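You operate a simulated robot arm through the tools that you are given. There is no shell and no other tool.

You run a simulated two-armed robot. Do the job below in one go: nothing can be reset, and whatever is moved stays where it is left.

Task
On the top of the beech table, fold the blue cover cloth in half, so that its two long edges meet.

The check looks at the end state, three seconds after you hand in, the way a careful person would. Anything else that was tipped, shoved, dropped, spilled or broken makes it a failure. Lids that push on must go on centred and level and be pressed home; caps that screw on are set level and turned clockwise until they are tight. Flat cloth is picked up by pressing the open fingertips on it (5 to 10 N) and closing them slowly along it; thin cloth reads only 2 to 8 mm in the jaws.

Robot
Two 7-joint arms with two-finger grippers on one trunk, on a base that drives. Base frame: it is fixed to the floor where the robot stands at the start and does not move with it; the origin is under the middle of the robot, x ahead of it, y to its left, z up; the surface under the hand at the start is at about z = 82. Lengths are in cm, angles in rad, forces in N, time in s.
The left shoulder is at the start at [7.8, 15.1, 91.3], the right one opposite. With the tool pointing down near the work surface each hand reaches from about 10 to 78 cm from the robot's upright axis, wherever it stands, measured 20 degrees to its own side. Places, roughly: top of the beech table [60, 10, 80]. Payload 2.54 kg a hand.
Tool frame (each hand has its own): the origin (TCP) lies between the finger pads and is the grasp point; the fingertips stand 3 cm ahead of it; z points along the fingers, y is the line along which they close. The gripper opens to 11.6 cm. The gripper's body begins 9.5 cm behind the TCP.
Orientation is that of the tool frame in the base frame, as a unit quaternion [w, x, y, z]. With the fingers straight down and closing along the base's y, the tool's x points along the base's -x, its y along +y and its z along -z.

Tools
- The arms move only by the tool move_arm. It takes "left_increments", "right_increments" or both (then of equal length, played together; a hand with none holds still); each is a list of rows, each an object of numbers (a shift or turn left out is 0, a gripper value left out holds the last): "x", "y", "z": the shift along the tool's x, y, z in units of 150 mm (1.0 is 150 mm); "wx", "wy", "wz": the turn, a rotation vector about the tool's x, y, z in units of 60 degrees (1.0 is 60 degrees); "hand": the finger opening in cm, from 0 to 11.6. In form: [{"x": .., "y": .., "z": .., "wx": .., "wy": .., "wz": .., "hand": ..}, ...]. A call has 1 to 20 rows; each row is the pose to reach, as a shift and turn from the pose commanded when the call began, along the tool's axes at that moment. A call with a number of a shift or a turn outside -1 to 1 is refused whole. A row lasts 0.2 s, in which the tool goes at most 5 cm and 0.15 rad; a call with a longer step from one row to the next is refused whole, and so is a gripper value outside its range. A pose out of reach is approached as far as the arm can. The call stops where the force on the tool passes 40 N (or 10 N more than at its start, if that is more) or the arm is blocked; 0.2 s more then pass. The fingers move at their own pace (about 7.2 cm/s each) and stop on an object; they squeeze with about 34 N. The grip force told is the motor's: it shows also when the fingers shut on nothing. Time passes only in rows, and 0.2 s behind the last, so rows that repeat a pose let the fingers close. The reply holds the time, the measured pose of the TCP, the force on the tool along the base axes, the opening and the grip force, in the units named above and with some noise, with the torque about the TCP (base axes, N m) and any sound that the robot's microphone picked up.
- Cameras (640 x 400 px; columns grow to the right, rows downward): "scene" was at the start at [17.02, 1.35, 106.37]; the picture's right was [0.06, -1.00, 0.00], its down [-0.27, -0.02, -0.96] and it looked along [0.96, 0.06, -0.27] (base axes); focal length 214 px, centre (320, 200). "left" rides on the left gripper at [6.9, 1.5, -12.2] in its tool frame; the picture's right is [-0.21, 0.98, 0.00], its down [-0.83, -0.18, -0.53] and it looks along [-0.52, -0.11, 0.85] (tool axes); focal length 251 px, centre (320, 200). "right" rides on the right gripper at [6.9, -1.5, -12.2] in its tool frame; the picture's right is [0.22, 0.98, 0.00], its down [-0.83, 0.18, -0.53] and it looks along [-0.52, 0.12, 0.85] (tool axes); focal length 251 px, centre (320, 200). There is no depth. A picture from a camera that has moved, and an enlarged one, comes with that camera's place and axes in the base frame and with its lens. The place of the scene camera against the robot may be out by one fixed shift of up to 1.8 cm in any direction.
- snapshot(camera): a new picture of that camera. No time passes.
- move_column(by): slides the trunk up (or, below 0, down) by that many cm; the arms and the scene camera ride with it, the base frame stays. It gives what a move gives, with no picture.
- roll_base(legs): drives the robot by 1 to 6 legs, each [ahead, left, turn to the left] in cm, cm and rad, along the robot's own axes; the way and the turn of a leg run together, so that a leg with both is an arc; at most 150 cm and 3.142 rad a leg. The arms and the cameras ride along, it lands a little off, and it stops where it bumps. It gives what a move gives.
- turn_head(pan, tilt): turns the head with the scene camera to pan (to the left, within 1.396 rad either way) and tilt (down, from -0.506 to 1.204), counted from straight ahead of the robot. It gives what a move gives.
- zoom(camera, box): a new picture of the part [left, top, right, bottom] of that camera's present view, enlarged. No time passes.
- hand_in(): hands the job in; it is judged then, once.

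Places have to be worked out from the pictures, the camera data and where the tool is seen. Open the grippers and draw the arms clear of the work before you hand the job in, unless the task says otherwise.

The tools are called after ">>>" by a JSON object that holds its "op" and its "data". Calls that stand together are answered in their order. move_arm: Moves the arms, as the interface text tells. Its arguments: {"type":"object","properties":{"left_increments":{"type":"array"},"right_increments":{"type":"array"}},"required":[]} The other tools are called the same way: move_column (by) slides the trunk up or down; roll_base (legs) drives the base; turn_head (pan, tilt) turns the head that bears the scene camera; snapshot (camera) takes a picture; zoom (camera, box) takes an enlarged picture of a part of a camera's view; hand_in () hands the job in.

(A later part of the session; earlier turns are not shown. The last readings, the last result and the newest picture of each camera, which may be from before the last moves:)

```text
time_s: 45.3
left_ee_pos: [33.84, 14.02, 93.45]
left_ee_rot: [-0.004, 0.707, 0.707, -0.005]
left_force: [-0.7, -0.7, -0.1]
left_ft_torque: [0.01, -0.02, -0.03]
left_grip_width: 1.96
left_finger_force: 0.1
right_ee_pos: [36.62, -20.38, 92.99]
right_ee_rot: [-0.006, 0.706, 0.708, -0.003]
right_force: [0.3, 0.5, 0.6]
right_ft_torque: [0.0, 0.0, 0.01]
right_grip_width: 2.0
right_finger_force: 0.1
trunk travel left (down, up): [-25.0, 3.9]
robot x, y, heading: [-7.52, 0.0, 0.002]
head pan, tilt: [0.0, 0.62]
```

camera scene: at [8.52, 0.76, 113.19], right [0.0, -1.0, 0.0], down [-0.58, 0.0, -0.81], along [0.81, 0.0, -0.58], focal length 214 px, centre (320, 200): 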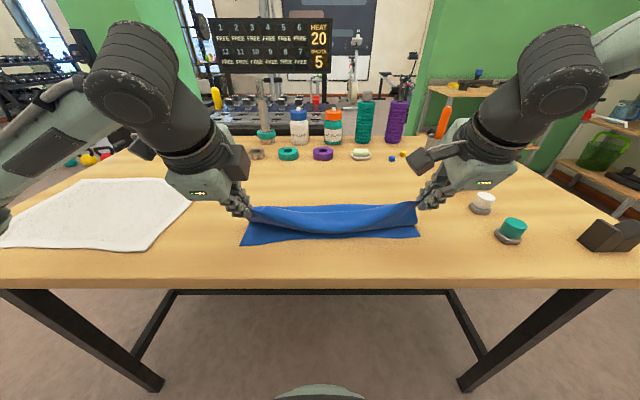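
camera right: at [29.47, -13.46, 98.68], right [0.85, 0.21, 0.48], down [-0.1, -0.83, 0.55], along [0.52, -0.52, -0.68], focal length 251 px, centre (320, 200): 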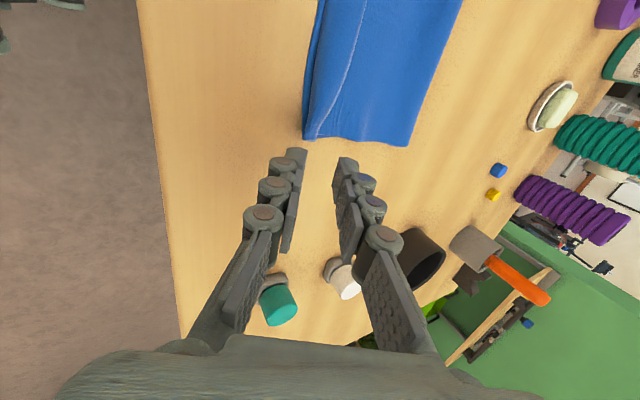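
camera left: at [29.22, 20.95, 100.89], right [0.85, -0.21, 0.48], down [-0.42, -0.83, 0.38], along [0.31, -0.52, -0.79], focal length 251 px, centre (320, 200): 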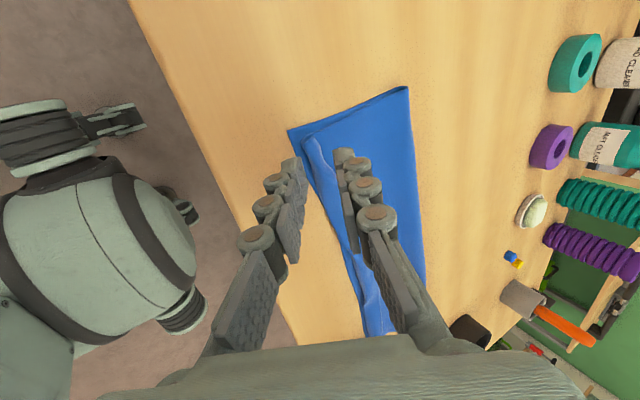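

Both hands are upright. I turn both back by 45° while moving them over the cloth.

>>> {"op": "move_arm", "data": {"left_increments": [{"x": -0.055, "y": 0.09, "z": -0.03, "wz": -0.125}, {"x": -0.11, "y": 0.18, "z": -0.06, "wz": -0.25}, {"x": -0.166, "y": 0.267, "z": -0.09, "wz": -0.375}, {"x": -0.222, "y": 0.355, "z": -0.12, "wz": -0.5}, {"x": -0.277, "y": 0.444, "z": -0.15, "wz": -0.625}, {"x": -0.333, "y": 0.533, "z": -0.18, "wz": -0.75}], "right_increments": [{"x": 0.067, "y": 0.067, "z": -0.03, "wz": -0.125}, {"x": 0.133, "y": 0.133, "z": -0.06, "wz": -0.25}, {"x": 0.2, "y": 0.2, "z": -0.09, "wz": -0.375}, {"x": 0.267, "y": 0.267, "z": -0.12, "wz": -0.5}, {"x": 0.333, "y": 0.333, "z": -0.15, "wz": -0.625}, {"x": 0.4, "y": 0.4, "z": -0.18, "wz": -0.75}]}}

>>> {"op": "move_arm", "data": {"left_increments": [{"wz": -0.125}, {"wz": -0.25}, {"wz": -0.375}, {"wz": -0.5}, {"wz": -0.625}, {"wz": -0.75}], "right_increments": [{"wz": -0.125}, {"wz": -0.25}, {"wz": -0.375}, {"wz": -0.5}, {"wz": -0.625}, {"wz": -0.75}]}}

>>> {"op": "snapshot", "data": {"camera": "left"}}

>>> {"op": "snapshot", "data": {"camera": "right"}}

>>> {"op": "snapshot", "data": {"camera": "scene"}}

```text
time_s: 46.7
left_ee_pos: [41.9, 9.06, 95.85]
left_ee_rot: [-0.006, 0.381, 0.925, -0.002]
left_force: [-0.5, 0.3, -0.6]
left_ft_torque: [0.02, 0.01, 0.03]
left_grip_width: 1.99
left_finger_force: 0.0
right_ee_pos: [42.91, -14.38, 95.47]
right_ee_rot: [-0.007, 0.381, 0.925, -0.001]
right_force: [0.6, -1.0, 0.7]
right_ft_torque: [-0.01, -0.03, -0.03]
right_grip_width: 1.98
right_finger_force: 0.0
trunk travel left (down, up): [-25.0, 3.9]
robot x, y, heading: [-7.93, -0.25, 0.001]
head pan, tilt: [0.0, 0.62]
```

```text
time_s: 48.1
left_ee_pos: [41.91, 8.99, 95.99]
left_ee_rot: [-0.006, -0.001, 1.0, -0.001]
left_force: [0.6, 0.1, -0.6]
left_ft_torque: [0.01, 0.01, 0.01]
left_grip_width: 1.99
left_finger_force: 0.0
right_ee_pos: [42.71, -14.34, 95.57]
right_ee_rot: [-0.005, -0.002, 1.0, 0.002]
right_force: [0.4, 0.2, -0.2]
right_ft_torque: [0.0, -0.01, 0.0]
right_grip_width: 1.97
right_finger_force: 0.1
trunk travel left (down, up): [-25.0, 3.9]
robot x, y, heading: [-7.71, -0.04, -0.002]
head pan, tilt: [0.0, 0.62]
```

```text
taken
camera left: at [35.15, 10.56, 108.39], right [0.21, 0.98, 0.0], down [0.83, -0.18, 0.52], along [0.51, -0.11, -0.85], focal length 251 px, centre (320, 200)
```

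left: 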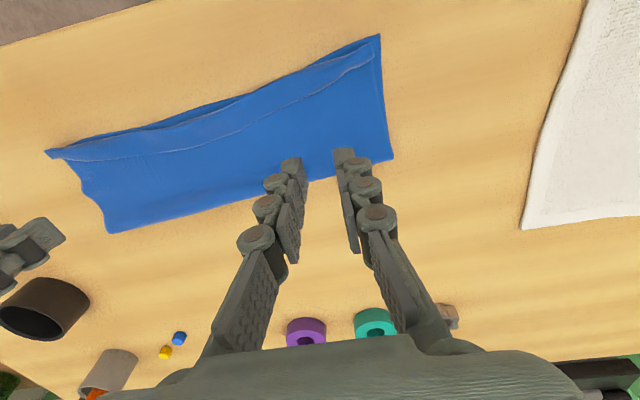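

```text
taken
camera right: at [36.08, -15.97, 107.74], right [-0.22, 0.98, 0.01], down [0.83, 0.18, 0.53], along [0.51, 0.12, -0.85], focal length 251 px, centre (320, 200)
```

right: 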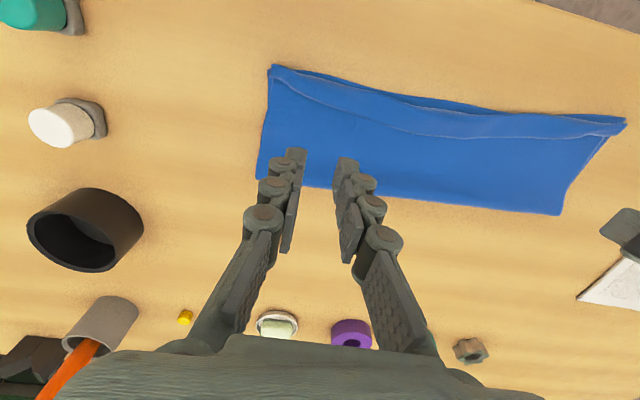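

```text
taken
camera scene: at [8.53, 0.77, 113.19], right [0.0, -1.0, 0.0], down [-0.58, 0.0, -0.81], along [0.81, 0.0, -0.58], focal length 214 px, centre (320, 200)
```

scene: 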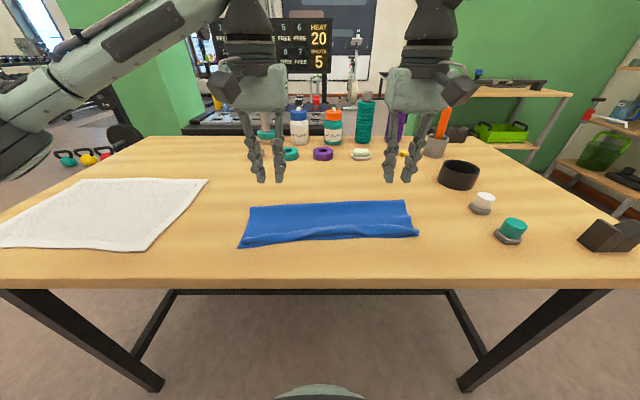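

From here the folded packet reads: lower half about 11.7 cm deep, with a curl 2.5 to 3.4 cm wide on top, so the flap should slide outward (+x) by about 2 to 2.5 cm. I place all four open fingertips above the flap just inside the fold, lined up with it, to draw the top layer out gently.

>>> {"op": "move_arm", "data": {"left_increments": [{"x": -0.045, "y": -0.013, "z": 0.12, "wz": -0.015, "hand": 6}, {"x": -0.09, "y": -0.026, "z": 0.24, "wz": -0.03, "hand": 10}, {"x": -0.136, "y": -0.04, "z": 0.36, "wz": -0.045, "hand": 11.6}, {"x": -0.181, "y": -0.053, "z": 0.48, "wz": -0.06, "hand": 11.6}, {"x": -0.226, "y": -0.066, "z": 0.6, "wz": -0.075, "hand": 11.6}, {"x": -0.226, "y": -0.066, "z": 0.6, "wz": -0.075, "hand": 11.6}], "right_increments": [{"x": -0.057, "y": 0.018, "z": 0.114, "wz": -0.015, "hand": 6}, {"x": -0.114, "y": 0.036, "z": 0.228, "wz": -0.03, "hand": 10}, {"x": -0.172, "y": 0.053, "z": 0.343, "wz": -0.045, "hand": 11.6}, {"x": -0.229, "y": 0.071, "z": 0.457, "wz": -0.06, "hand": 11.6}, {"x": -0.286, "y": 0.089, "z": 0.571, "wz": -0.075, "hand": 11.6}, {"x": -0.286, "y": 0.089, "z": 0.571, "wz": -0.075, "hand": 11.6}]}}

>>> {"op": "snapshot", "data": {"camera": "left"}}

>>> {"op": "snapshot", "data": {"camera": "right"}}

```text
time_s: 49.5
left_ee_pos: [45.2, 8.02, 87.1]
left_ee_rot: [-0.006, -0.04, 0.999, 0.0]
left_force: [0.1, -1.0, -0.3]
left_ft_torque: [-0.03, 0.03, -0.01]
left_grip_width: 11.6
left_finger_force: 0.1
right_ee_pos: [46.99, -12.95, 86.94]
right_ee_rot: [-0.005, -0.039, 0.999, 0.002]
right_force: [0.3, 0.3, -0.3]
right_ft_torque: [0.02, 0.02, -0.01]
right_grip_width: 11.62
right_finger_force: 0.1
trunk travel left (down, up): [-25.0, 3.9]
robot x, y, heading: [-7.99, 0.14, 0.006]
head pan, tilt: [0.0, 0.62]
```

```text
taken
camera left: at [38.33, 9.02, 99.43], right [0.14, 0.99, 0.0], down [0.84, -0.11, 0.52], along [0.52, -0.07, -0.85], focal length 251 px, centre (320, 200)
```

left: 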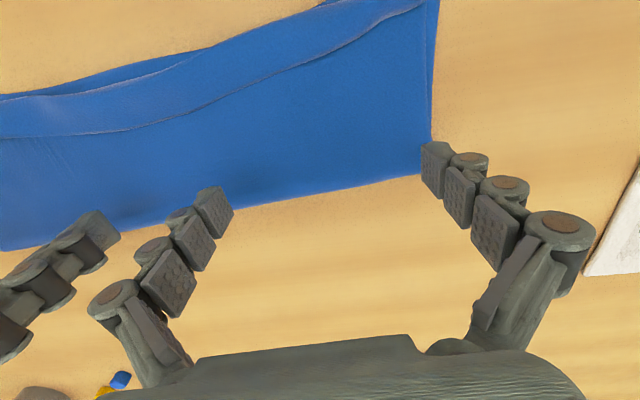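

```text
taken
camera right: at [40.44, -15.08, 99.09], right [-0.29, 0.96, 0.01], down [0.81, 0.25, 0.53], along [0.5, 0.16, -0.85], focal length 251 px, centre (320, 200)
```

right: 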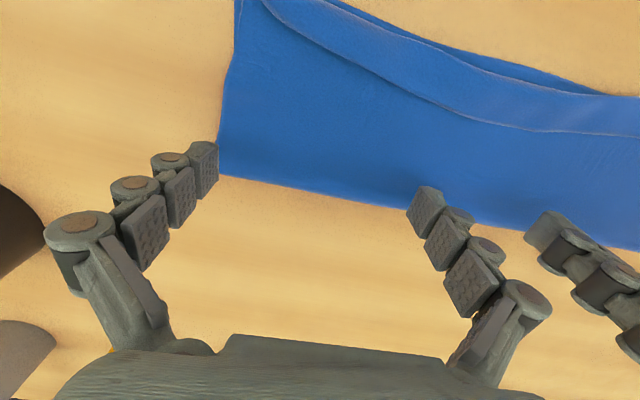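

The fingertips stand about 2.3 to 2.8 cm inside the fold line (x ≈ 47.4 at y = 16 to x ≈ 50 at y = -19.6). I lower them to just above the cloth, closing the right hand slightly so that its outer finger stays on the cloth.

>>> {"op": "move_arm", "data": {"left_increments": [{"z": 0.04}, {"z": 0.08}, {"z": 0.1}, {"z": 0.107}, {"z": 0.113}], "right_increments": [{"z": 0.04, "hand": 10.6}, {"z": 0.08}, {"z": 0.09}, {"z": 0.097}, {"z": 0.103}]}}

```text
time_s: 50.7
left_ee_pos: [45.14, 8.02, 85.42]
left_ee_rot: [-0.005, -0.039, 0.999, -0.001]
left_force: [-0.1, 0.0, -1.2]
left_ft_torque: [0.0, 0.0, 0.01]
left_grip_width: 11.57
left_finger_force: 0.0
right_ee_pos: [47.05, -13.02, 85.47]
right_ee_rot: [-0.006, -0.04, 0.999, 0.002]
right_force: [-0.4, -0.3, 0.3]
right_ft_torque: [-0.01, -0.01, -0.02]
right_grip_width: 10.59
right_finger_force: 0.0
trunk travel left (down, up): [-25.0, 3.9]
robot x, y, heading: [-8.12, 0.06, -0.0]
head pan, tilt: [0.0, 0.62]
```

No contact yet. I lower in 0.5 mm steps until a light touch.

>>> {"op": "move_arm", "data": {"left_increments": [{"z": 0.004}, {"z": 0.008}, {"z": 0.012}, {"z": 0.016}, {"z": 0.016}], "right_increments": [{"z": 0.004}, {"z": 0.008}, {"z": 0.012}, {"z": 0.016}, {"z": 0.016}]}}

```text
time_s: 51.9
left_ee_pos: [45.18, 7.98, 85.05]
left_ee_rot: [-0.005, -0.039, 0.999, 0.001]
left_force: [0.5, 0.7, -0.2]
left_ft_torque: [-0.02, -0.03, 0.03]
left_grip_width: 11.63
left_finger_force: 0.0
right_ee_pos: [46.96, -13.0, 85.21]
right_ee_rot: [-0.006, -0.04, 0.999, 0.001]
right_force: [-0.5, 0.1, -0.4]
right_ft_torque: [0.01, -0.01, 0.02]
right_grip_width: 10.6
right_finger_force: 0.1
trunk travel left (down, up): [-25.0, 3.9]
robot x, y, heading: [-8.22, 0.27, 0.002]
head pan, tilt: [0.0, 0.62]
```

Still no contact. I continue down in the same small steps.

>>> {"op": "move_arm", "data": {"left_increments": [{"z": 0.005}, {"z": 0.01}, {"z": 0.015}, {"z": 0.02}, {"z": 0.02}], "right_increments": [{"z": 0.005}, {"z": 0.01}, {"z": 0.015}, {"z": 0.02}, {"z": 0.02}]}}

```text
time_s: 53.1
left_ee_pos: [45.11, 7.98, 84.78]
left_ee_rot: [-0.007, -0.039, 0.999, 0.0]
left_force: [0.2, 0.0, -0.3]
left_ft_torque: [0.0, -0.01, -0.01]
left_grip_width: 11.6
left_finger_force: 0.0
right_ee_pos: [46.86, -12.98, 84.96]
right_ee_rot: [-0.005, -0.041, 0.999, 0.002]
right_force: [-0.7, -0.2, 0.3]
right_ft_torque: [-0.01, 0.03, 0.01]
right_grip_width: 10.63
right_finger_force: 0.1
trunk travel left (down, up): [-25.0, 3.9]
robot x, y, heading: [-7.79, -0.13, -0.001]
head pan, tilt: [0.0, 0.62]
```

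Still nothing at z = 84.8, so the wide-open fingertips must reach a little less far. I look at the fingertips before going lower.

>>> {"op": "zoom", "data": {"camera": "left", "box": [160, 60, 500, 260]}}

>>> {"op": "zoom", "data": {"camera": "right", "box": [160, 60, 500, 260]}}

```text
1.88 times, centred on (330, 160) of left
camera zoom: at [38.32, 9.04, 97.12], right [0.14, 0.99, 0.0], down [0.84, -0.11, 0.52], along [0.52, -0.07, -0.85], focal length 473 px, centre (301, 275)
```

zoom: 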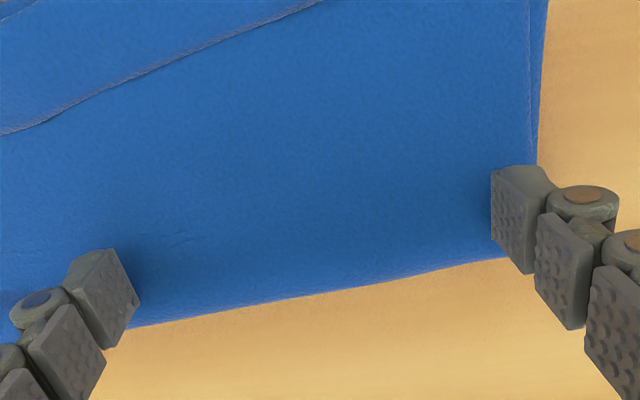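

```text
1.88 times, centred on (330, 160) of right
camera zoom: at [40.37, -15.11, 97.04], right [-0.29, 0.96, 0.01], down [0.81, 0.24, 0.53], along [0.5, 0.16, -0.85], focal length 473 px, centre (301, 275)
```

zoom: 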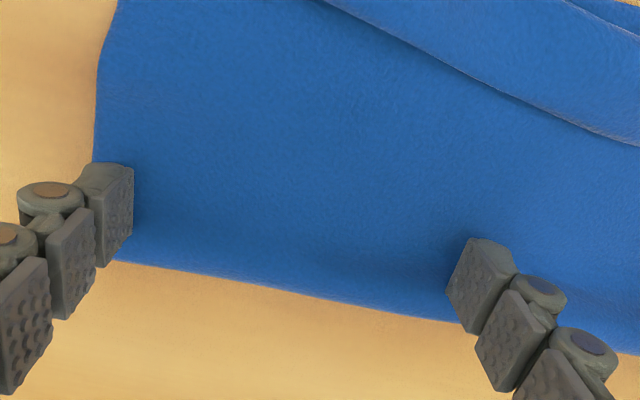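

The fingertips are very close now (their shadows nearly touch). I lower a bit more.

>>> {"op": "move_arm", "data": {"left_increments": [{"z": 0.005}, {"z": 0.01}, {"z": 0.015}, {"z": 0.02}, {"z": 0.02}], "right_increments": [{"z": 0.005}, {"z": 0.01}, {"z": 0.015}, {"z": 0.02}, {"z": 0.02}]}}

```text
time_s: 54.3
left_ee_pos: [45.13, 8.05, 84.41]
left_ee_rot: [-0.005, -0.04, 0.999, 0.0]
left_force: [0.5, -0.9, -0.4]
left_ft_torque: [0.01, -0.01, 0.01]
left_grip_width: 11.62
left_finger_force: 0.1
right_ee_pos: [46.8, -13.05, 84.51]
right_ee_rot: [-0.005, -0.039, 0.999, 0.001]
right_force: [-0.5, 0.0, -0.1]
right_ft_torque: [-0.03, -0.02, -0.03]
right_grip_width: 10.63
right_finger_force: 0.0
trunk travel left (down, up): [-25.0, 3.9]
robot x, y, heading: [-8.0, -0.06, -0.004]
head pan, tilt: [0.0, 0.62]
```

Still free. I keep going down in 1 mm steps.

>>> {"op": "move_arm", "data": {"left_increments": [{"z": 0.007}, {"z": 0.014}, {"z": 0.021}, {"z": 0.028}, {"z": 0.035}, {"z": 0.035}], "right_increments": [{"z": 0.007}, {"z": 0.014}, {"z": 0.021}, {"z": 0.028}, {"z": 0.035}, {"z": 0.035}]}}

```text
time_s: 55.7
left_ee_pos: [45.22, 7.88, 83.94]
left_ee_rot: [-0.005, -0.04, 0.999, 0.0]
left_force: [0.6, 0.1, 0.7]
left_ft_torque: [0.0, -0.02, -0.02]
left_grip_width: 11.6
left_finger_force: 0.1
right_ee_pos: [46.82, -13.05, 84.09]
right_ee_rot: [-0.006, -0.04, 0.999, 0.002]
right_force: [-0.8, 0.2, -0.8]
right_ft_torque: [-0.02, -0.02, 0.0]
right_grip_width: 10.63
right_finger_force: 0.1
trunk travel left (down, up): [-25.0, 3.9]
robot x, y, heading: [-8.11, -0.08, -0.001]
head pan, tilt: [0.0, 0.62]
```

Still no touch at z = 83.9; the finger linkage evidently shortens when wide open. I continue.

>>> {"op": "move_arm", "data": {"left_increments": [{"z": 0.007}, {"z": 0.014}, {"z": 0.021}, {"z": 0.028}, {"z": 0.028}], "right_increments": [{"z": 0.007}, {"z": 0.014}, {"z": 0.021}, {"z": 0.028}, {"z": 0.028}]}}

>>> {"op": "zoom", "data": {"camera": "left", "box": [160, 60, 500, 260]}}

```text
time_s: 56.9
left_ee_pos: [45.17, 7.97, 83.7]
left_ee_rot: [-0.005, -0.04, 0.999, 0.0]
left_force: [-0.6, -0.1, 0.2]
left_ft_torque: [0.0, 0.01, 0.0]
left_grip_width: 11.6
left_finger_force: 0.0
right_ee_pos: [47.03, -13.1, 83.67]
right_ee_rot: [-0.005, -0.04, 0.999, 0.001]
right_force: [-0.7, 0.4, 3.0]
right_ft_torque: [-0.19, -0.01, -0.04]
right_grip_width: 10.74
right_finger_force: 0.8
trunk travel left (down, up): [-25.0, 3.9]
robot x, y, heading: [-7.52, -0.1, -0.004]
head pan, tilt: [0.0, 0.62]
```

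```text
1.88 times, centred on (330, 160) of left
camera zoom: at [38.26, 9.03, 95.9], right [0.14, 0.99, 0.0], down [0.84, -0.11, 0.52], along [0.52, -0.07, -0.85], focal length 473 px, centre (301, 275)
```

zoom: 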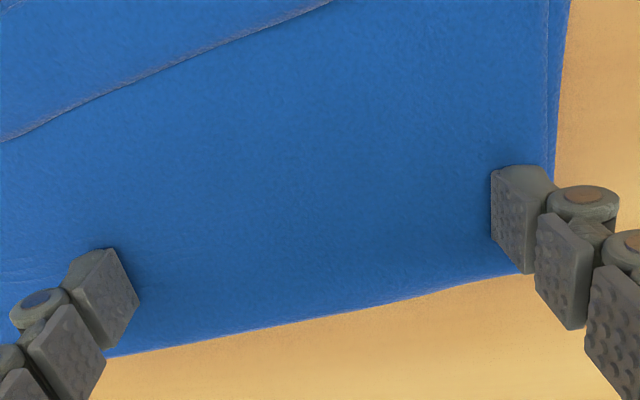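

The right hand touches now (3 N). I lower the left by another few millimetres to match.

>>> {"op": "move_arm", "data": {"left_increments": [{"z": 0.008}, {"z": 0.016}, {"z": 0.022}, {"z": 0.022}], "right_increments": [{"z": 0.0}, {"z": 0.002}, {"z": 0.003}, {"z": 0.003}]}}

```text
time_s: 57.9
left_ee_pos: [45.09, 8.03, 83.31]
left_ee_rot: [-0.005, -0.04, 0.999, 0.0]
left_force: [-0.2, 0.2, 1.5]
left_ft_torque: [0.07, -0.03, -0.02]
left_grip_width: 11.6
left_finger_force: 0.0
right_ee_pos: [46.98, -13.02, 83.85]
right_ee_rot: [-0.005, -0.04, 0.999, 0.002]
right_force: [0.9, 0.4, 5.1]
right_ft_torque: [-0.26, -0.04, 0.04]
right_grip_width: 10.73
right_finger_force: 1.0
trunk travel left (down, up): [-25.0, 3.9]
robot x, y, heading: [-8.1, -0.1, 0.002]
head pan, tilt: [0.0, 0.62]
```

Contact is mainly on the outer fingers. I press very slightly more and draw the top layer outward (+x) by about 2 cm, slowly.

>>> {"op": "move_arm", "data": {"left_increments": [{"z": 0.003}, {"z": 0.006}, {"x": -0.013, "z": 0.006}, {"x": -0.027, "z": 0.006}, {"x": -0.04, "z": 0.006}, {"x": -0.053, "z": 0.006}, {"x": -0.067, "z": 0.006}, {"x": -0.08, "z": 0.006}, {"x": -0.093, "z": 0.006}, {"x": -0.107, "z": 0.006}, {"x": -0.12, "z": 0.006}, {"x": -0.133, "z": 0.006}], "right_increments": [{"z": 0.001}, {"z": 0.003}, {"x": -0.013, "z": 0.003}, {"x": -0.027, "z": 0.003}, {"x": -0.04, "z": 0.003}, {"x": -0.053, "z": 0.003}, {"x": -0.067, "z": 0.003}, {"x": -0.08, "z": 0.003}, {"x": -0.093, "z": 0.003}, {"x": -0.107, "z": 0.003}, {"x": -0.12, "z": 0.003}, {"x": -0.133, "z": 0.003}]}}

>>> {"op": "snapshot", "data": {"camera": "left"}}

>>> {"op": "snapshot", "data": {"camera": "right"}}

>>> {"op": "zoom", "data": {"camera": "scene", "box": [220, 160, 440, 270]}}

```text
time_s: 60.5
left_ee_pos: [47.1, 8.18, 83.12]
left_ee_rot: [-0.005, -0.041, 0.999, 0.0]
left_force: [-2.7, -0.7, 5.8]
left_ft_torque: [0.05, 0.02, 0.0]
left_grip_width: 11.64
left_finger_force: 0.1
right_ee_pos: [48.7, -13.01, 83.54]
right_ee_rot: [-0.004, -0.04, 0.999, 0.002]
right_force: [-1.7, 0.3, 8.3]
right_ft_torque: [0.33, 0.02, 0.1]
right_grip_width: 10.81
right_finger_force: 5.7
trunk travel left (down, up): [-25.0, 3.9]
robot x, y, heading: [-7.95, 0.11, 0.003]
head pan, tilt: [0.0, 0.62]
```

```text
taken
camera left: at [40.24, 9.19, 95.5], right [0.14, 0.99, 0.0], down [0.84, -0.11, 0.53], along [0.52, -0.07, -0.85], focal length 251 px, centre (320, 200)
```

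left: 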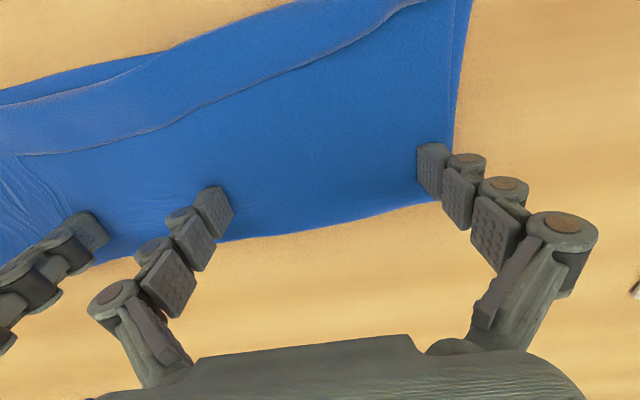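

```text
taken
camera right: at [42.17, -15.07, 95.72], right [-0.29, 0.96, 0.01], down [0.81, 0.24, 0.53], along [0.5, 0.16, -0.85], focal length 251 px, centre (320, 200)
```

right: 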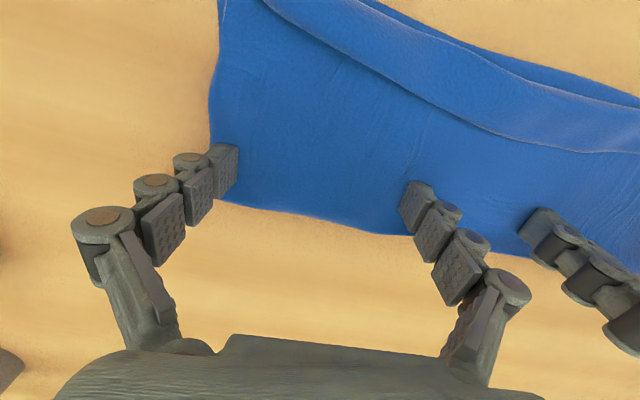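

```text
2.91 times, centred on (330, 215) of scene
camera zoom: at [8.42, 0.78, 113.21], right [0.0, -1.0, 0.0], down [-0.58, 0.0, -0.81], along [0.81, 0.0, -0.58], focal length 624 px, centre (291, 156)
```

zoom: 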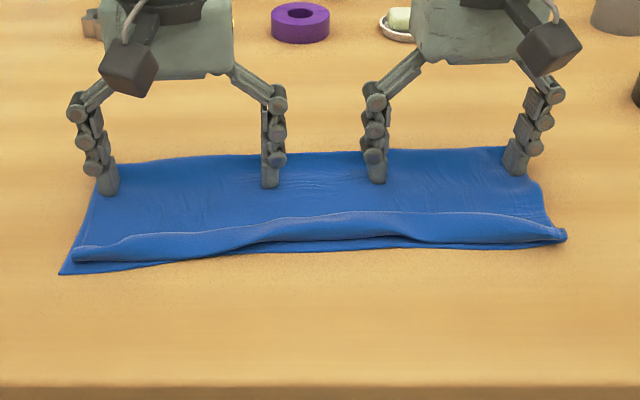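

The press moved both layers together, so sliding is no use; the table grips the cloth less than the layers grip each other. I lift off, and I'll re-grip the turned-back edge at its corners and lay the flap down again properly.

>>> {"op": "move_arm", "data": {"left_increments": [{"z": -0.1, "wz": 0.0}, {"z": -0.25, "wz": 0.125}, {"z": -0.4, "wz": 0.25}, {"z": -0.5, "wz": 0.375, "hand": 4}, {"z": -0.55, "wz": 0.5, "hand": 2.5}, {"z": -0.6, "wz": 0.625}, {"z": -0.6, "wz": 0.75}], "right_increments": [{"z": -0.1, "wz": 0.0}, {"z": -0.25, "wz": 0.125}, {"z": -0.4, "wz": 0.25}, {"z": -0.5, "wz": 0.375, "hand": 4}, {"z": -0.55, "wz": 0.5, "hand": 2.5}, {"z": -0.6, "wz": 0.625}, {"z": -0.6, "wz": 0.75}]}}

>>> {"op": "move_arm", "data": {"left_increments": [{"wz": 0.125}, {"wz": 0.25}, {"wz": 0.375}, {"wz": 0.5}, {"wz": 0.625}, {"wz": 0.75}], "right_increments": [{"wz": 0.125}, {"wz": 0.25}, {"wz": 0.375}, {"wz": 0.5}, {"wz": 0.625}, {"wz": 0.75}]}}

>>> {"op": "snapshot", "data": {"camera": "left"}}

>>> {"op": "snapshot", "data": {"camera": "right"}}

>>> {"op": "zoom", "data": {"camera": "scene", "box": [220, 160, 440, 270]}}

```text
time_s: 62.1
left_ee_pos: [47.23, 8.18, 92.1]
left_ee_rot: [-0.006, 0.347, 0.938, -0.003]
left_force: [0.1, -0.2, -0.3]
left_ft_torque: [-0.03, -0.02, -0.01]
left_grip_width: 2.49
left_finger_force: 0.0
right_ee_pos: [48.91, -12.93, 92.45]
right_ee_rot: [-0.006, 0.347, 0.938, 0.0]
right_force: [0.0, -0.4, -0.3]
right_ft_torque: [-0.01, -0.02, -0.02]
right_grip_width: 2.5
right_finger_force: 0.1
trunk travel left (down, up): [-25.0, 3.9]
robot x, y, heading: [-8.08, 0.1, 0.001]
head pan, tilt: [0.0, 0.62]
```

```text
time_s: 63.5
left_ee_pos: [47.15, 8.34, 92.07]
left_ee_rot: [-0.004, 0.679, 0.734, -0.004]
left_force: [1.0, -0.4, 0.2]
left_ft_torque: [0.0, -0.01, 0.02]
left_grip_width: 2.52
left_finger_force: 0.0
right_ee_pos: [49.0, -12.9, 92.65]
right_ee_rot: [-0.005, 0.679, 0.734, -0.003]
right_force: [0.5, -0.3, 0.1]
right_ft_torque: [-0.02, 0.0, 0.04]
right_grip_width: 2.52
right_finger_force: 0.1
trunk travel left (down, up): [-25.0, 3.9]
robot x, y, heading: [-7.86, 0.14, 0.003]
head pan, tilt: [0.0, 0.62]
```

```text
taken
camera left: at [48.37, 15.27, 104.33], right [0.99, -0.14, -0.01], down [-0.11, -0.84, 0.54], along [-0.08, -0.53, -0.84], focal length 251 px, centre (320, 200)
```

left: 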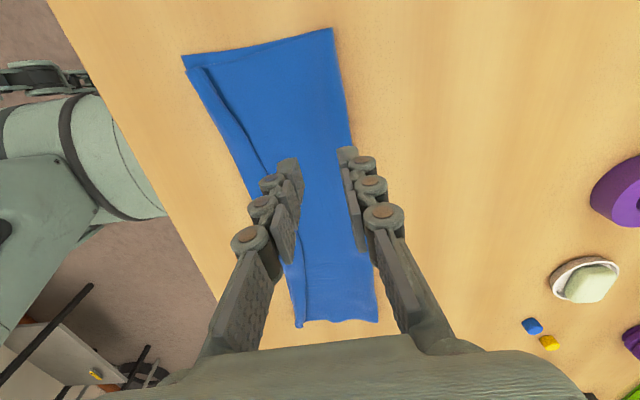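

```text
taken
camera right: at [47.19, -6.15, 104.66], right [0.96, 0.29, -0.01], down [0.25, -0.81, 0.53], along [0.15, -0.51, -0.85], focal length 251 px, centre (320, 200)
```

right: 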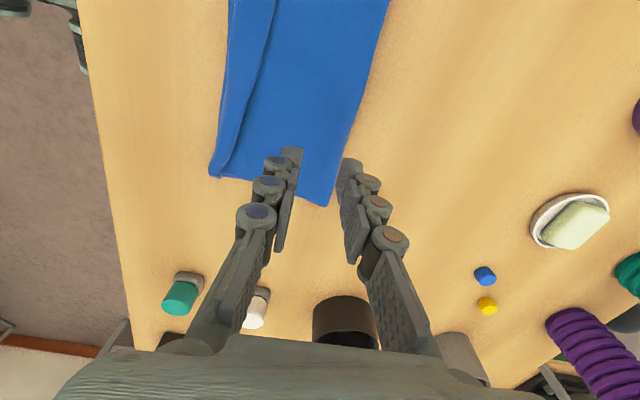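

```text
2.91 times, centred on (330, 215) of scene
camera zoom: at [8.53, 0.77, 113.19], right [0.0, -1.0, 0.0], down [-0.58, 0.0, -0.81], along [0.81, 0.0, -0.58], focal length 624 px, centre (291, 156)
```

zoom: 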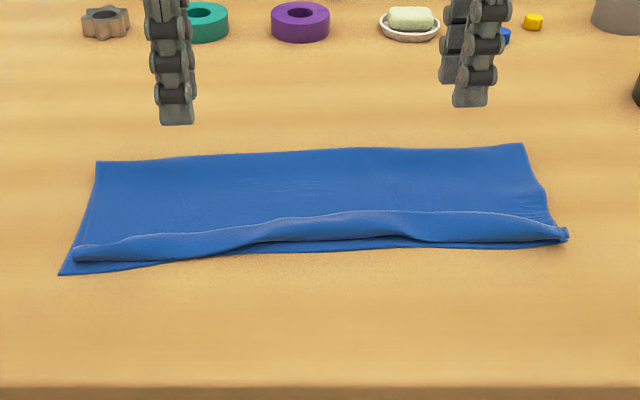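

The lower half is still about 12 cm deep, so the flap does need re-laying. I move each hand over its near corner to look at the curl closely.

>>> {"op": "move_arm", "data": {"left_increments": [{"x": 0.094, "y": -0.135, "z": 0.017}, {"x": 0.188, "y": -0.27, "z": 0.034}, {"x": 0.283, "y": -0.404, "z": 0.05}, {"x": 0.377, "y": -0.539, "z": 0.067}, {"x": 0.377, "y": -0.539, "z": 0.067}], "right_increments": [{"x": -0.083, "y": -0.14, "z": 0.027}, {"x": -0.166, "y": -0.28, "z": 0.054}, {"x": -0.248, "y": -0.42, "z": 0.08}, {"x": -0.331, "y": -0.561, "z": 0.107}, {"x": -0.331, "y": -0.561, "z": 0.107}]}}

>>> {"op": "zoom", "data": {"camera": "left", "box": [220, 40, 420, 240]}}

>>> {"op": "zoom", "data": {"camera": "right", "box": [220, 40, 420, 240]}}

```text
time_s: 64.7
left_ee_pos: [38.72, 13.3, 91.39]
left_ee_rot: [-0.003, 0.678, 0.735, -0.005]
left_force: [-0.8, -0.1, -0.1]
left_ft_torque: [0.02, 0.02, 0.02]
left_grip_width: 2.5
left_finger_force: 0.0
right_ee_pos: [40.78, -18.53, 90.94]
right_ee_rot: [-0.005, 0.679, 0.734, -0.002]
right_force: [0.1, -0.4, 0.2]
right_ft_torque: [-0.03, -0.04, 0.01]
right_grip_width: 2.53
right_finger_force: 0.1
trunk travel left (down, up): [-25.0, 3.9]
robot x, y, heading: [-7.88, -0.28, 0.001]
head pan, tilt: [0.0, 0.62]
```

```text
2.00 times, centred on (320, 140) of left
camera zoom: at [39.86, 20.27, 103.44], right [0.99, -0.14, -0.01], down [-0.11, -0.84, 0.54], along [-0.08, -0.53, -0.84], focal length 503 px, centre (320, 320)
```

zoom: 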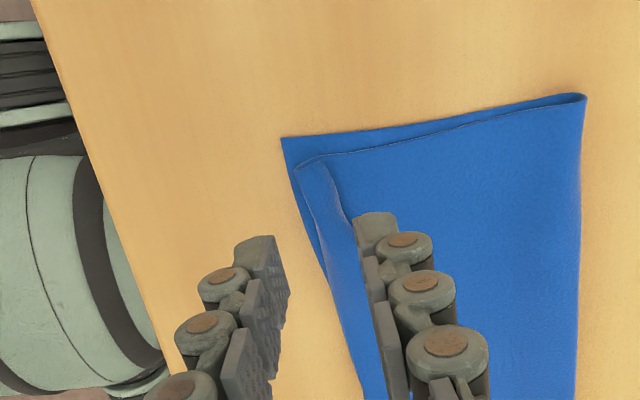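

```text
2.00 times, centred on (320, 140) of right
camera zoom: at [39.09, -11.82, 103.12], right [0.96, 0.29, -0.01], down [0.25, -0.81, 0.53], along [0.15, -0.51, -0.85], focal length 503 px, centre (320, 320)
```

zoom: 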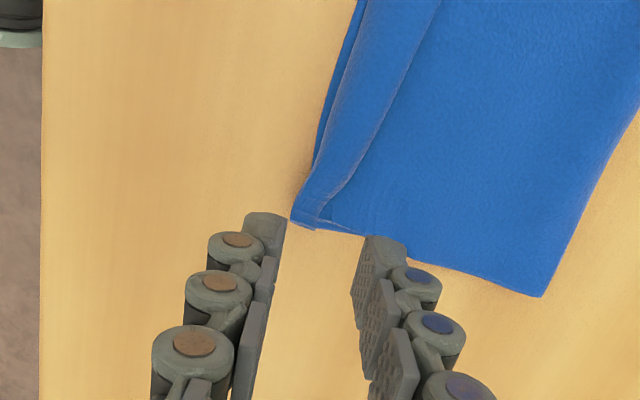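

At each corner the curl is only about 1 cm wide, growing to 2 to 3 cm further in. I'll flip it forward with closed fingertips from behind: first I bring both closed hands behind the curl at y ≈ 9 and y ≈ -15.

>>> {"op": "move_arm", "data": {"left_increments": [{"x": -0.1, "y": 0.1, "z": 0.05, "hand": 0}, {"x": -0.2, "y": 0.2, "z": 0.12}, {"x": -0.308, "y": 0.263, "z": 0.22}, {"x": -0.308, "y": 0.263, "z": 0.293}, {"x": -0.308, "y": 0.263, "z": 0.34}], "right_increments": [{"x": 0.07, "y": 0.1, "z": 0.05, "hand": 0}, {"x": 0.14, "y": 0.2, "z": 0.12}, {"x": 0.217, "y": 0.246, "z": 0.2}, {"x": 0.217, "y": 0.246, "z": 0.263}, {"x": 0.217, "y": 0.246, "z": 0.31}]}}

>>> {"op": "zoom", "data": {"camera": "left", "box": [200, 40, 440, 240]}}

>>> {"op": "zoom", "data": {"camera": "right", "box": [200, 40, 440, 240]}}

```text
time_s: 65.9
left_ee_pos: [42.89, 8.96, 86.08]
left_ee_rot: [-0.004, 0.678, 0.735, -0.005]
left_force: [0.2, 0.1, 0.2]
left_ft_torque: [-0.03, 0.03, 0.0]
left_grip_width: 0.0
left_finger_force: 28.1
right_ee_pos: [44.33, -14.97, 86.26]
right_ee_rot: [-0.005, 0.679, 0.734, -0.002]
right_force: [-0.5, -0.2, -0.2]
right_ft_torque: [-0.01, 0.0, -0.01]
right_grip_width: 0.03
right_finger_force: 28.2
trunk travel left (down, up): [-25.0, 3.9]
robot x, y, heading: [-7.95, -0.17, 0.003]
head pan, tilt: [0.0, 0.62]
```

```text
2.00 times, centred on (320, 140) of left
camera zoom: at [44.1, 15.93, 98.22], right [0.99, -0.14, -0.01], down [-0.11, -0.84, 0.54], along [-0.08, -0.53, -0.84], focal length 503 px, centre (320, 320)
```

zoom: 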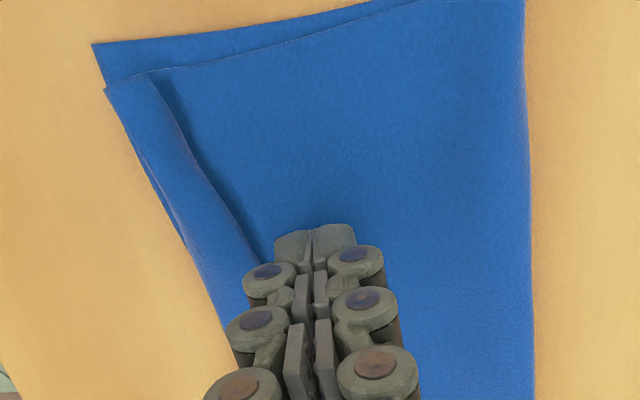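

```text
2.00 times, centred on (320, 140) of right
camera zoom: at [42.54, -8.21, 98.43], right [0.96, 0.29, -0.01], down [0.25, -0.81, 0.53], along [0.15, -0.51, -0.85], focal length 503 px, centre (320, 320)
```

zoom: 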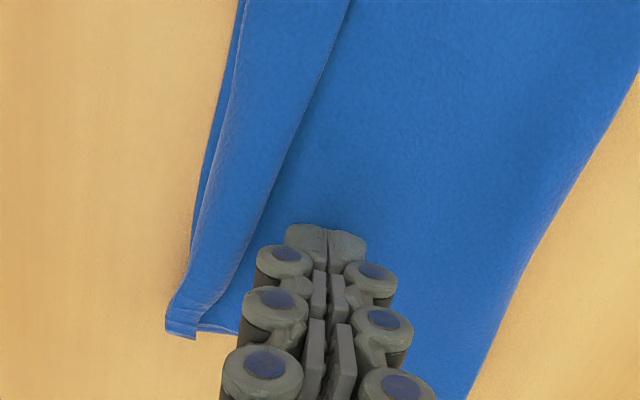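

The curl's edge stands slightly free (it casts a shadow), just in front of the fingers. I lower both hands to about 1 mm above the flap.

>>> {"op": "move_arm", "data": {"left_increments": [{"z": 0.012, "y": 0.01}, {"z": 0.024, "y": 0.02}, {"z": 0.035, "y": 0.02}, {"z": 0.035, "y": 0.02}], "right_increments": [{"z": 0.016}, {"z": 0.032}, {"z": 0.047}, {"z": 0.047}]}}

```text
time_s: 66.9
left_ee_pos: [43.24, 8.95, 85.52]
left_ee_rot: [-0.004, 0.678, 0.735, -0.004]
left_force: [-0.5, -0.6, -0.9]
left_ft_torque: [-0.01, -0.04, 0.02]
left_grip_width: 0.0
left_finger_force: 28.5
right_ee_pos: [44.29, -14.96, 85.58]
right_ee_rot: [-0.005, 0.678, 0.735, -0.003]
right_force: [-0.1, -0.7, 0.1]
right_ft_torque: [-0.01, 0.01, 0.03]
right_grip_width: 0.0
right_finger_force: 29.0
trunk travel left (down, up): [-25.0, 3.9]
robot x, y, heading: [-8.05, 0.04, 0.001]
head pan, tilt: [0.0, 0.62]
```

The tips are about 2 mm above the flap. I sweep both slowly towards the near edge, rising a little, to flip the curl forward.

>>> {"op": "move_arm", "data": {"left_increments": [{"y": -0.033}, {"y": -0.067}, {"y": -0.1}, {"y": -0.133, "z": -0.007}, {"y": -0.167, "z": -0.017}, {"y": -0.2, "z": -0.03}, {"y": -0.233, "z": -0.043}, {"y": -0.267, "z": -0.053}, {"y": -0.3, "z": -0.06}, {"y": -0.333, "z": -0.06}, {"y": -0.36, "z": -0.053}, {"y": -0.36, "z": -0.053}], "right_increments": [{"y": -0.033}, {"y": -0.067}, {"y": -0.1}, {"y": -0.133, "z": -0.007}, {"y": -0.167, "z": -0.017}, {"y": -0.2, "z": -0.03}, {"y": -0.233, "z": -0.043}, {"y": -0.267, "z": -0.053}, {"y": -0.3, "z": -0.06}, {"y": -0.333, "z": -0.06}, {"y": -0.36, "z": -0.053}, {"y": -0.36, "z": -0.053}]}}

>>> {"op": "snapshot", "data": {"camera": "left"}}

>>> {"op": "snapshot", "data": {"camera": "right"}}

>>> {"op": "zoom", "data": {"camera": "scene", "box": [220, 160, 440, 270]}}

```text
time_s: 69.5
left_ee_pos: [37.91, 8.43, 86.42]
left_ee_rot: [-0.004, 0.678, 0.735, -0.004]
left_force: [0.6, 0.2, -0.4]
left_ft_torque: [-0.01, 0.03, -0.02]
left_grip_width: 0.0
left_finger_force: 28.7
right_ee_pos: [38.9, -15.51, 86.52]
right_ee_rot: [-0.005, 0.678, 0.735, -0.003]
right_force: [0.5, -0.6, 0.2]
right_ft_torque: [0.01, -0.03, 0.0]
right_grip_width: 0.0
right_finger_force: 28.8
trunk travel left (down, up): [-25.0, 3.9]
robot x, y, heading: [-7.95, 0.05, 0.002]
head pan, tilt: [0.0, 0.62]
```

```text
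taken
camera left: at [38.99, 15.52, 98.58], right [0.99, -0.14, -0.01], down [-0.11, -0.84, 0.54], along [-0.08, -0.53, -0.84], focal length 251 px, centre (320, 200)
```

left: 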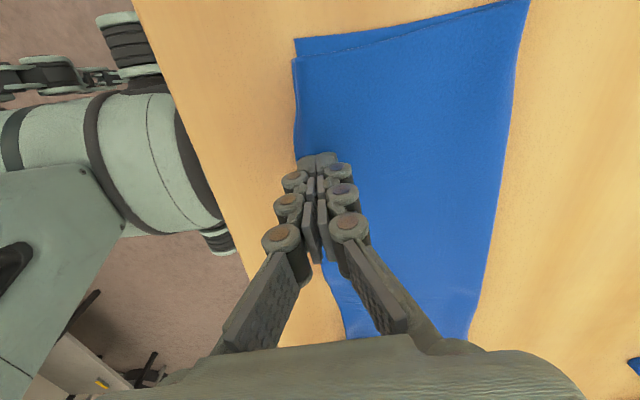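

```text
taken
camera right: at [37.12, -8.65, 98.58], right [0.96, 0.29, -0.01], down [0.25, -0.81, 0.53], along [0.15, -0.51, -0.85], focal length 251 px, centre (320, 200)
```

right: 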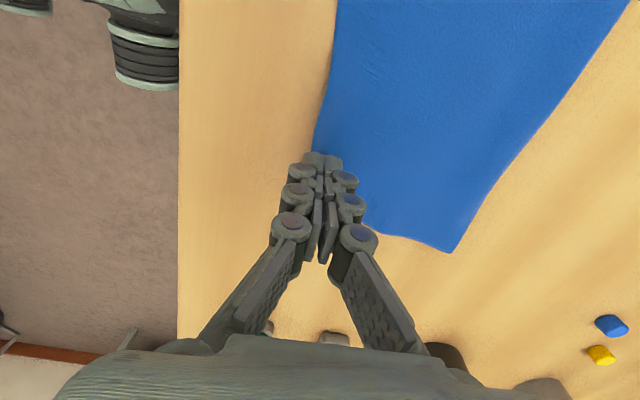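

```text
2.91 times, centred on (330, 215) of scene
camera zoom: at [8.53, 0.77, 113.19], right [0.0, -1.0, 0.0], down [-0.58, 0.0, -0.81], along [0.81, 0.0, -0.58], focal length 624 px, centre (291, 156)
```

zoom: 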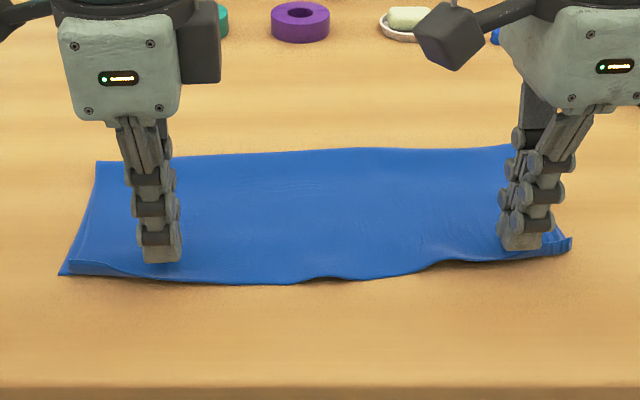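

The curl flipped forward along almost its whole length. I raise the hands clear and look.

>>> {"op": "move_arm", "data": {"left_increments": [{"z": -0.1}, {"z": -0.25}, {"z": -0.4}, {"z": -0.4}], "right_increments": [{"z": -0.1}, {"z": -0.25}, {"z": -0.4}, {"z": -0.4}]}}

>>> {"op": "snapshot", "data": {"camera": "left"}}

>>> {"op": "snapshot", "data": {"camera": "right"}}

>>> {"op": "zoom", "data": {"camera": "scene", "box": [220, 160, 440, 270]}}

```text
time_s: 70.5
left_ee_pos: [37.91, 8.4, 92.42]
left_ee_rot: [-0.004, 0.678, 0.735, -0.005]
left_force: [-0.2, 0.6, -0.5]
left_ft_torque: [0.02, 0.01, 0.0]
left_grip_width: 0.0
left_finger_force: 28.9
right_ee_pos: [39.08, -15.41, 92.45]
right_ee_rot: [-0.005, 0.678, 0.735, -0.003]
right_force: [0.2, -0.2, -0.7]
right_ft_torque: [0.0, -0.01, 0.03]
right_grip_width: 0.0
right_finger_force: 29.0
trunk travel left (down, up): [-25.0, 3.9]
robot x, y, heading: [-8.24, -0.14, 0.001]
head pan, tilt: [0.0, 0.62]
```

```text
taken
camera left: at [39.03, 15.55, 104.6], right [0.99, -0.14, -0.01], down [-0.11, -0.84, 0.54], along [-0.08, -0.53, -0.84], focal length 251 px, centre (320, 200)
```

left: 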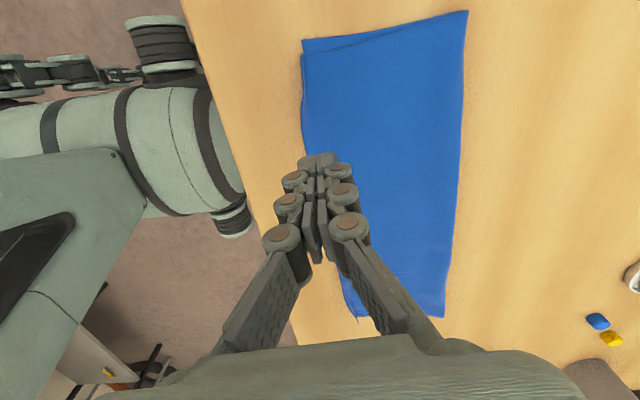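

```text
taken
camera right: at [37.26, -8.67, 104.6], right [0.96, 0.29, -0.01], down [0.25, -0.81, 0.53], along [0.15, -0.51, -0.85], focal length 251 px, centre (320, 200)
```

right: 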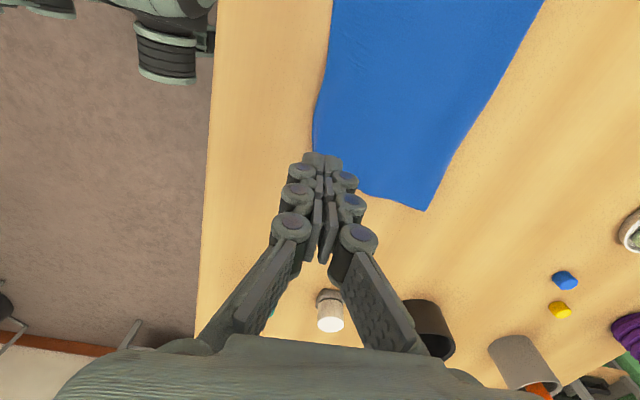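

```text
2.91 times, centred on (330, 215) of scene
camera zoom: at [8.54, 0.77, 113.19], right [0.0, -1.0, 0.0], down [-0.58, 0.0, -0.81], along [0.81, 0.0, -0.58], focal length 624 px, centre (291, 156)
```

zoom: 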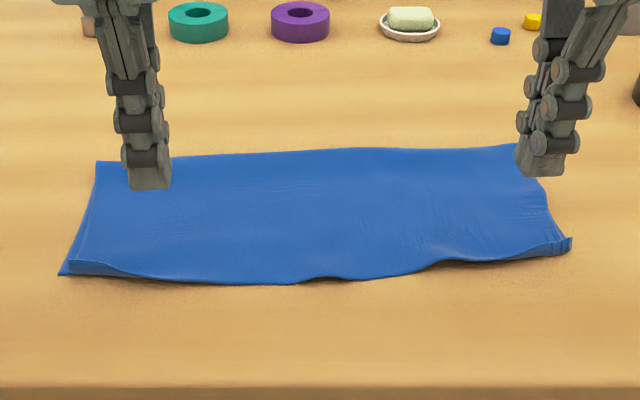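

The flap now lies open right to its edge. I look closely at both near corners to measure how well the edges match.

>>> {"op": "zoom", "data": {"camera": "scene", "box": [225, 210, 345, 270]}}

>>> {"op": "zoom", "data": {"camera": "scene", "box": [320, 200, 440, 260]}}

>>> {"op": "zoom", "data": {"camera": "left", "box": [260, 0, 480, 180]}}

```text
5.33 times, centred on (285, 240) of scene
camera zoom: at [8.54, 0.77, 113.19], right [0.0, -1.0, 0.0], down [-0.58, 0.0, -0.81], along [0.81, 0.0, -0.58], focal length 1144 px, centre (507, -13)
```

zoom: 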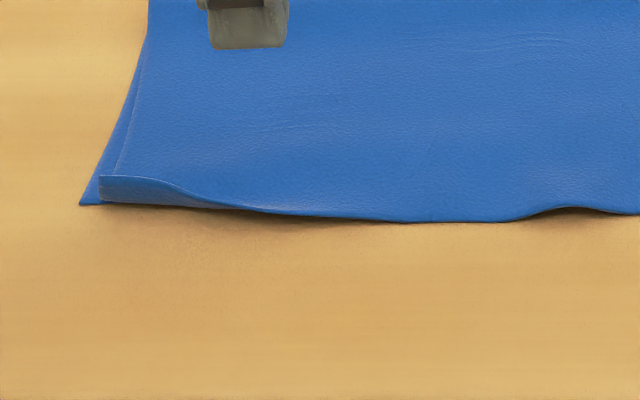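

```text
5.33 times, centred on (380, 230) of scene
camera zoom: at [8.54, 0.77, 113.19], right [0.0, -1.0, 0.0], down [-0.58, 0.0, -0.81], along [0.81, 0.0, -0.58], focal length 1144 px, centre (0, 40)
```

zoom: 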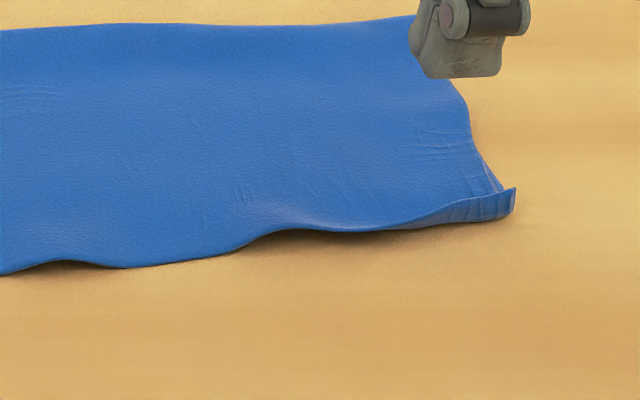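

```text
2.22 times, centred on (370, 90) of left
camera zoom: at [39.03, 15.55, 104.6], right [0.99, -0.14, -0.01], down [-0.11, -0.84, 0.54], along [-0.08, -0.53, -0.84], focal length 559 px, centre (209, 444)
```

zoom: 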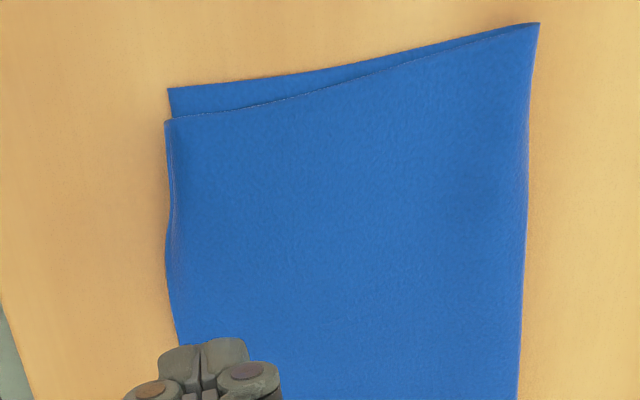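

At both near corners the flap's edge stands up as a small fin about 1 to 1.4 cm high, and the flap is still about 1.5 to 2 cm too long for the lower half. The fins are ideal to grip from above, so I bring the open jaws over them.

>>> {"op": "move_arm", "data": {"left_increments": [{"x": 0.12, "y": -0.003, "hand": 3}, {"x": 0.24, "y": -0.006, "z": 0.05}, {"x": 0.348, "y": -0.009, "z": 0.13}, {"x": 0.348, "y": -0.009, "z": 0.22}, {"x": 0.348, "y": -0.009, "z": 0.295}, {"x": 0.348, "y": -0.009, "z": 0.295}], "right_increments": [{"x": -0.08, "y": 0.012, "hand": 3}, {"x": -0.16, "y": 0.024, "z": 0.05}, {"x": -0.237, "y": 0.036, "z": 0.13}, {"x": -0.237, "y": 0.036, "z": 0.22}, {"x": -0.237, "y": 0.036, "z": 0.297}, {"x": -0.237, "y": 0.036, "z": 0.297}]}}

>>> {"op": "zoom", "data": {"camera": "left", "box": [220, 80, 420, 240]}}

>>> {"op": "zoom", "data": {"camera": "right", "box": [220, 80, 420, 240]}}

```text
time_s: 71.9
left_ee_pos: [37.34, 13.69, 87.93]
left_ee_rot: [-0.003, 0.679, 0.734, -0.004]
left_force: [-0.7, -0.5, -0.2]
left_ft_torque: [0.02, 0.01, -0.01]
left_grip_width: 3.0
left_finger_force: 0.1
right_ee_pos: [39.74, -18.82, 88.05]
right_ee_rot: [-0.005, 0.678, 0.735, -0.003]
right_force: [0.1, 0.1, -0.4]
right_ft_torque: [0.02, 0.02, 0.0]
right_grip_width: 2.99
right_finger_force: 0.1
trunk travel left (down, up): [-25.0, 3.9]
robot x, y, heading: [-7.78, -0.22, -0.002]
head pan, tilt: [0.0, 0.62]
```

```text
2.50 times, centred on (320, 160) of left
camera zoom: at [38.42, 20.73, 100.16], right [0.99, -0.14, -0.01], down [-0.11, -0.84, 0.54], along [-0.08, -0.53, -0.84], focal length 629 px, centre (320, 300)
```

zoom: 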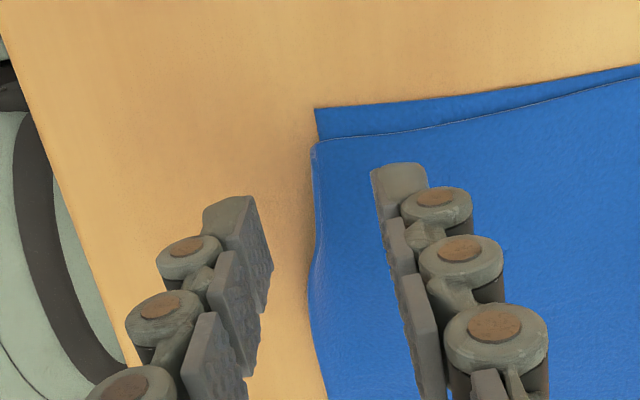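

```text
2.50 times, centred on (320, 160) of right
camera zoom: at [37.99, -12.12, 100.07], right [0.96, 0.29, -0.01], down [0.25, -0.81, 0.53], along [0.15, -0.51, -0.85], focal length 629 px, centre (320, 300)
```

zoom: 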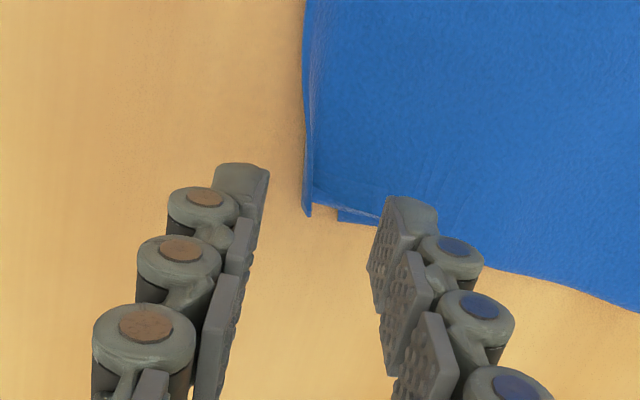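

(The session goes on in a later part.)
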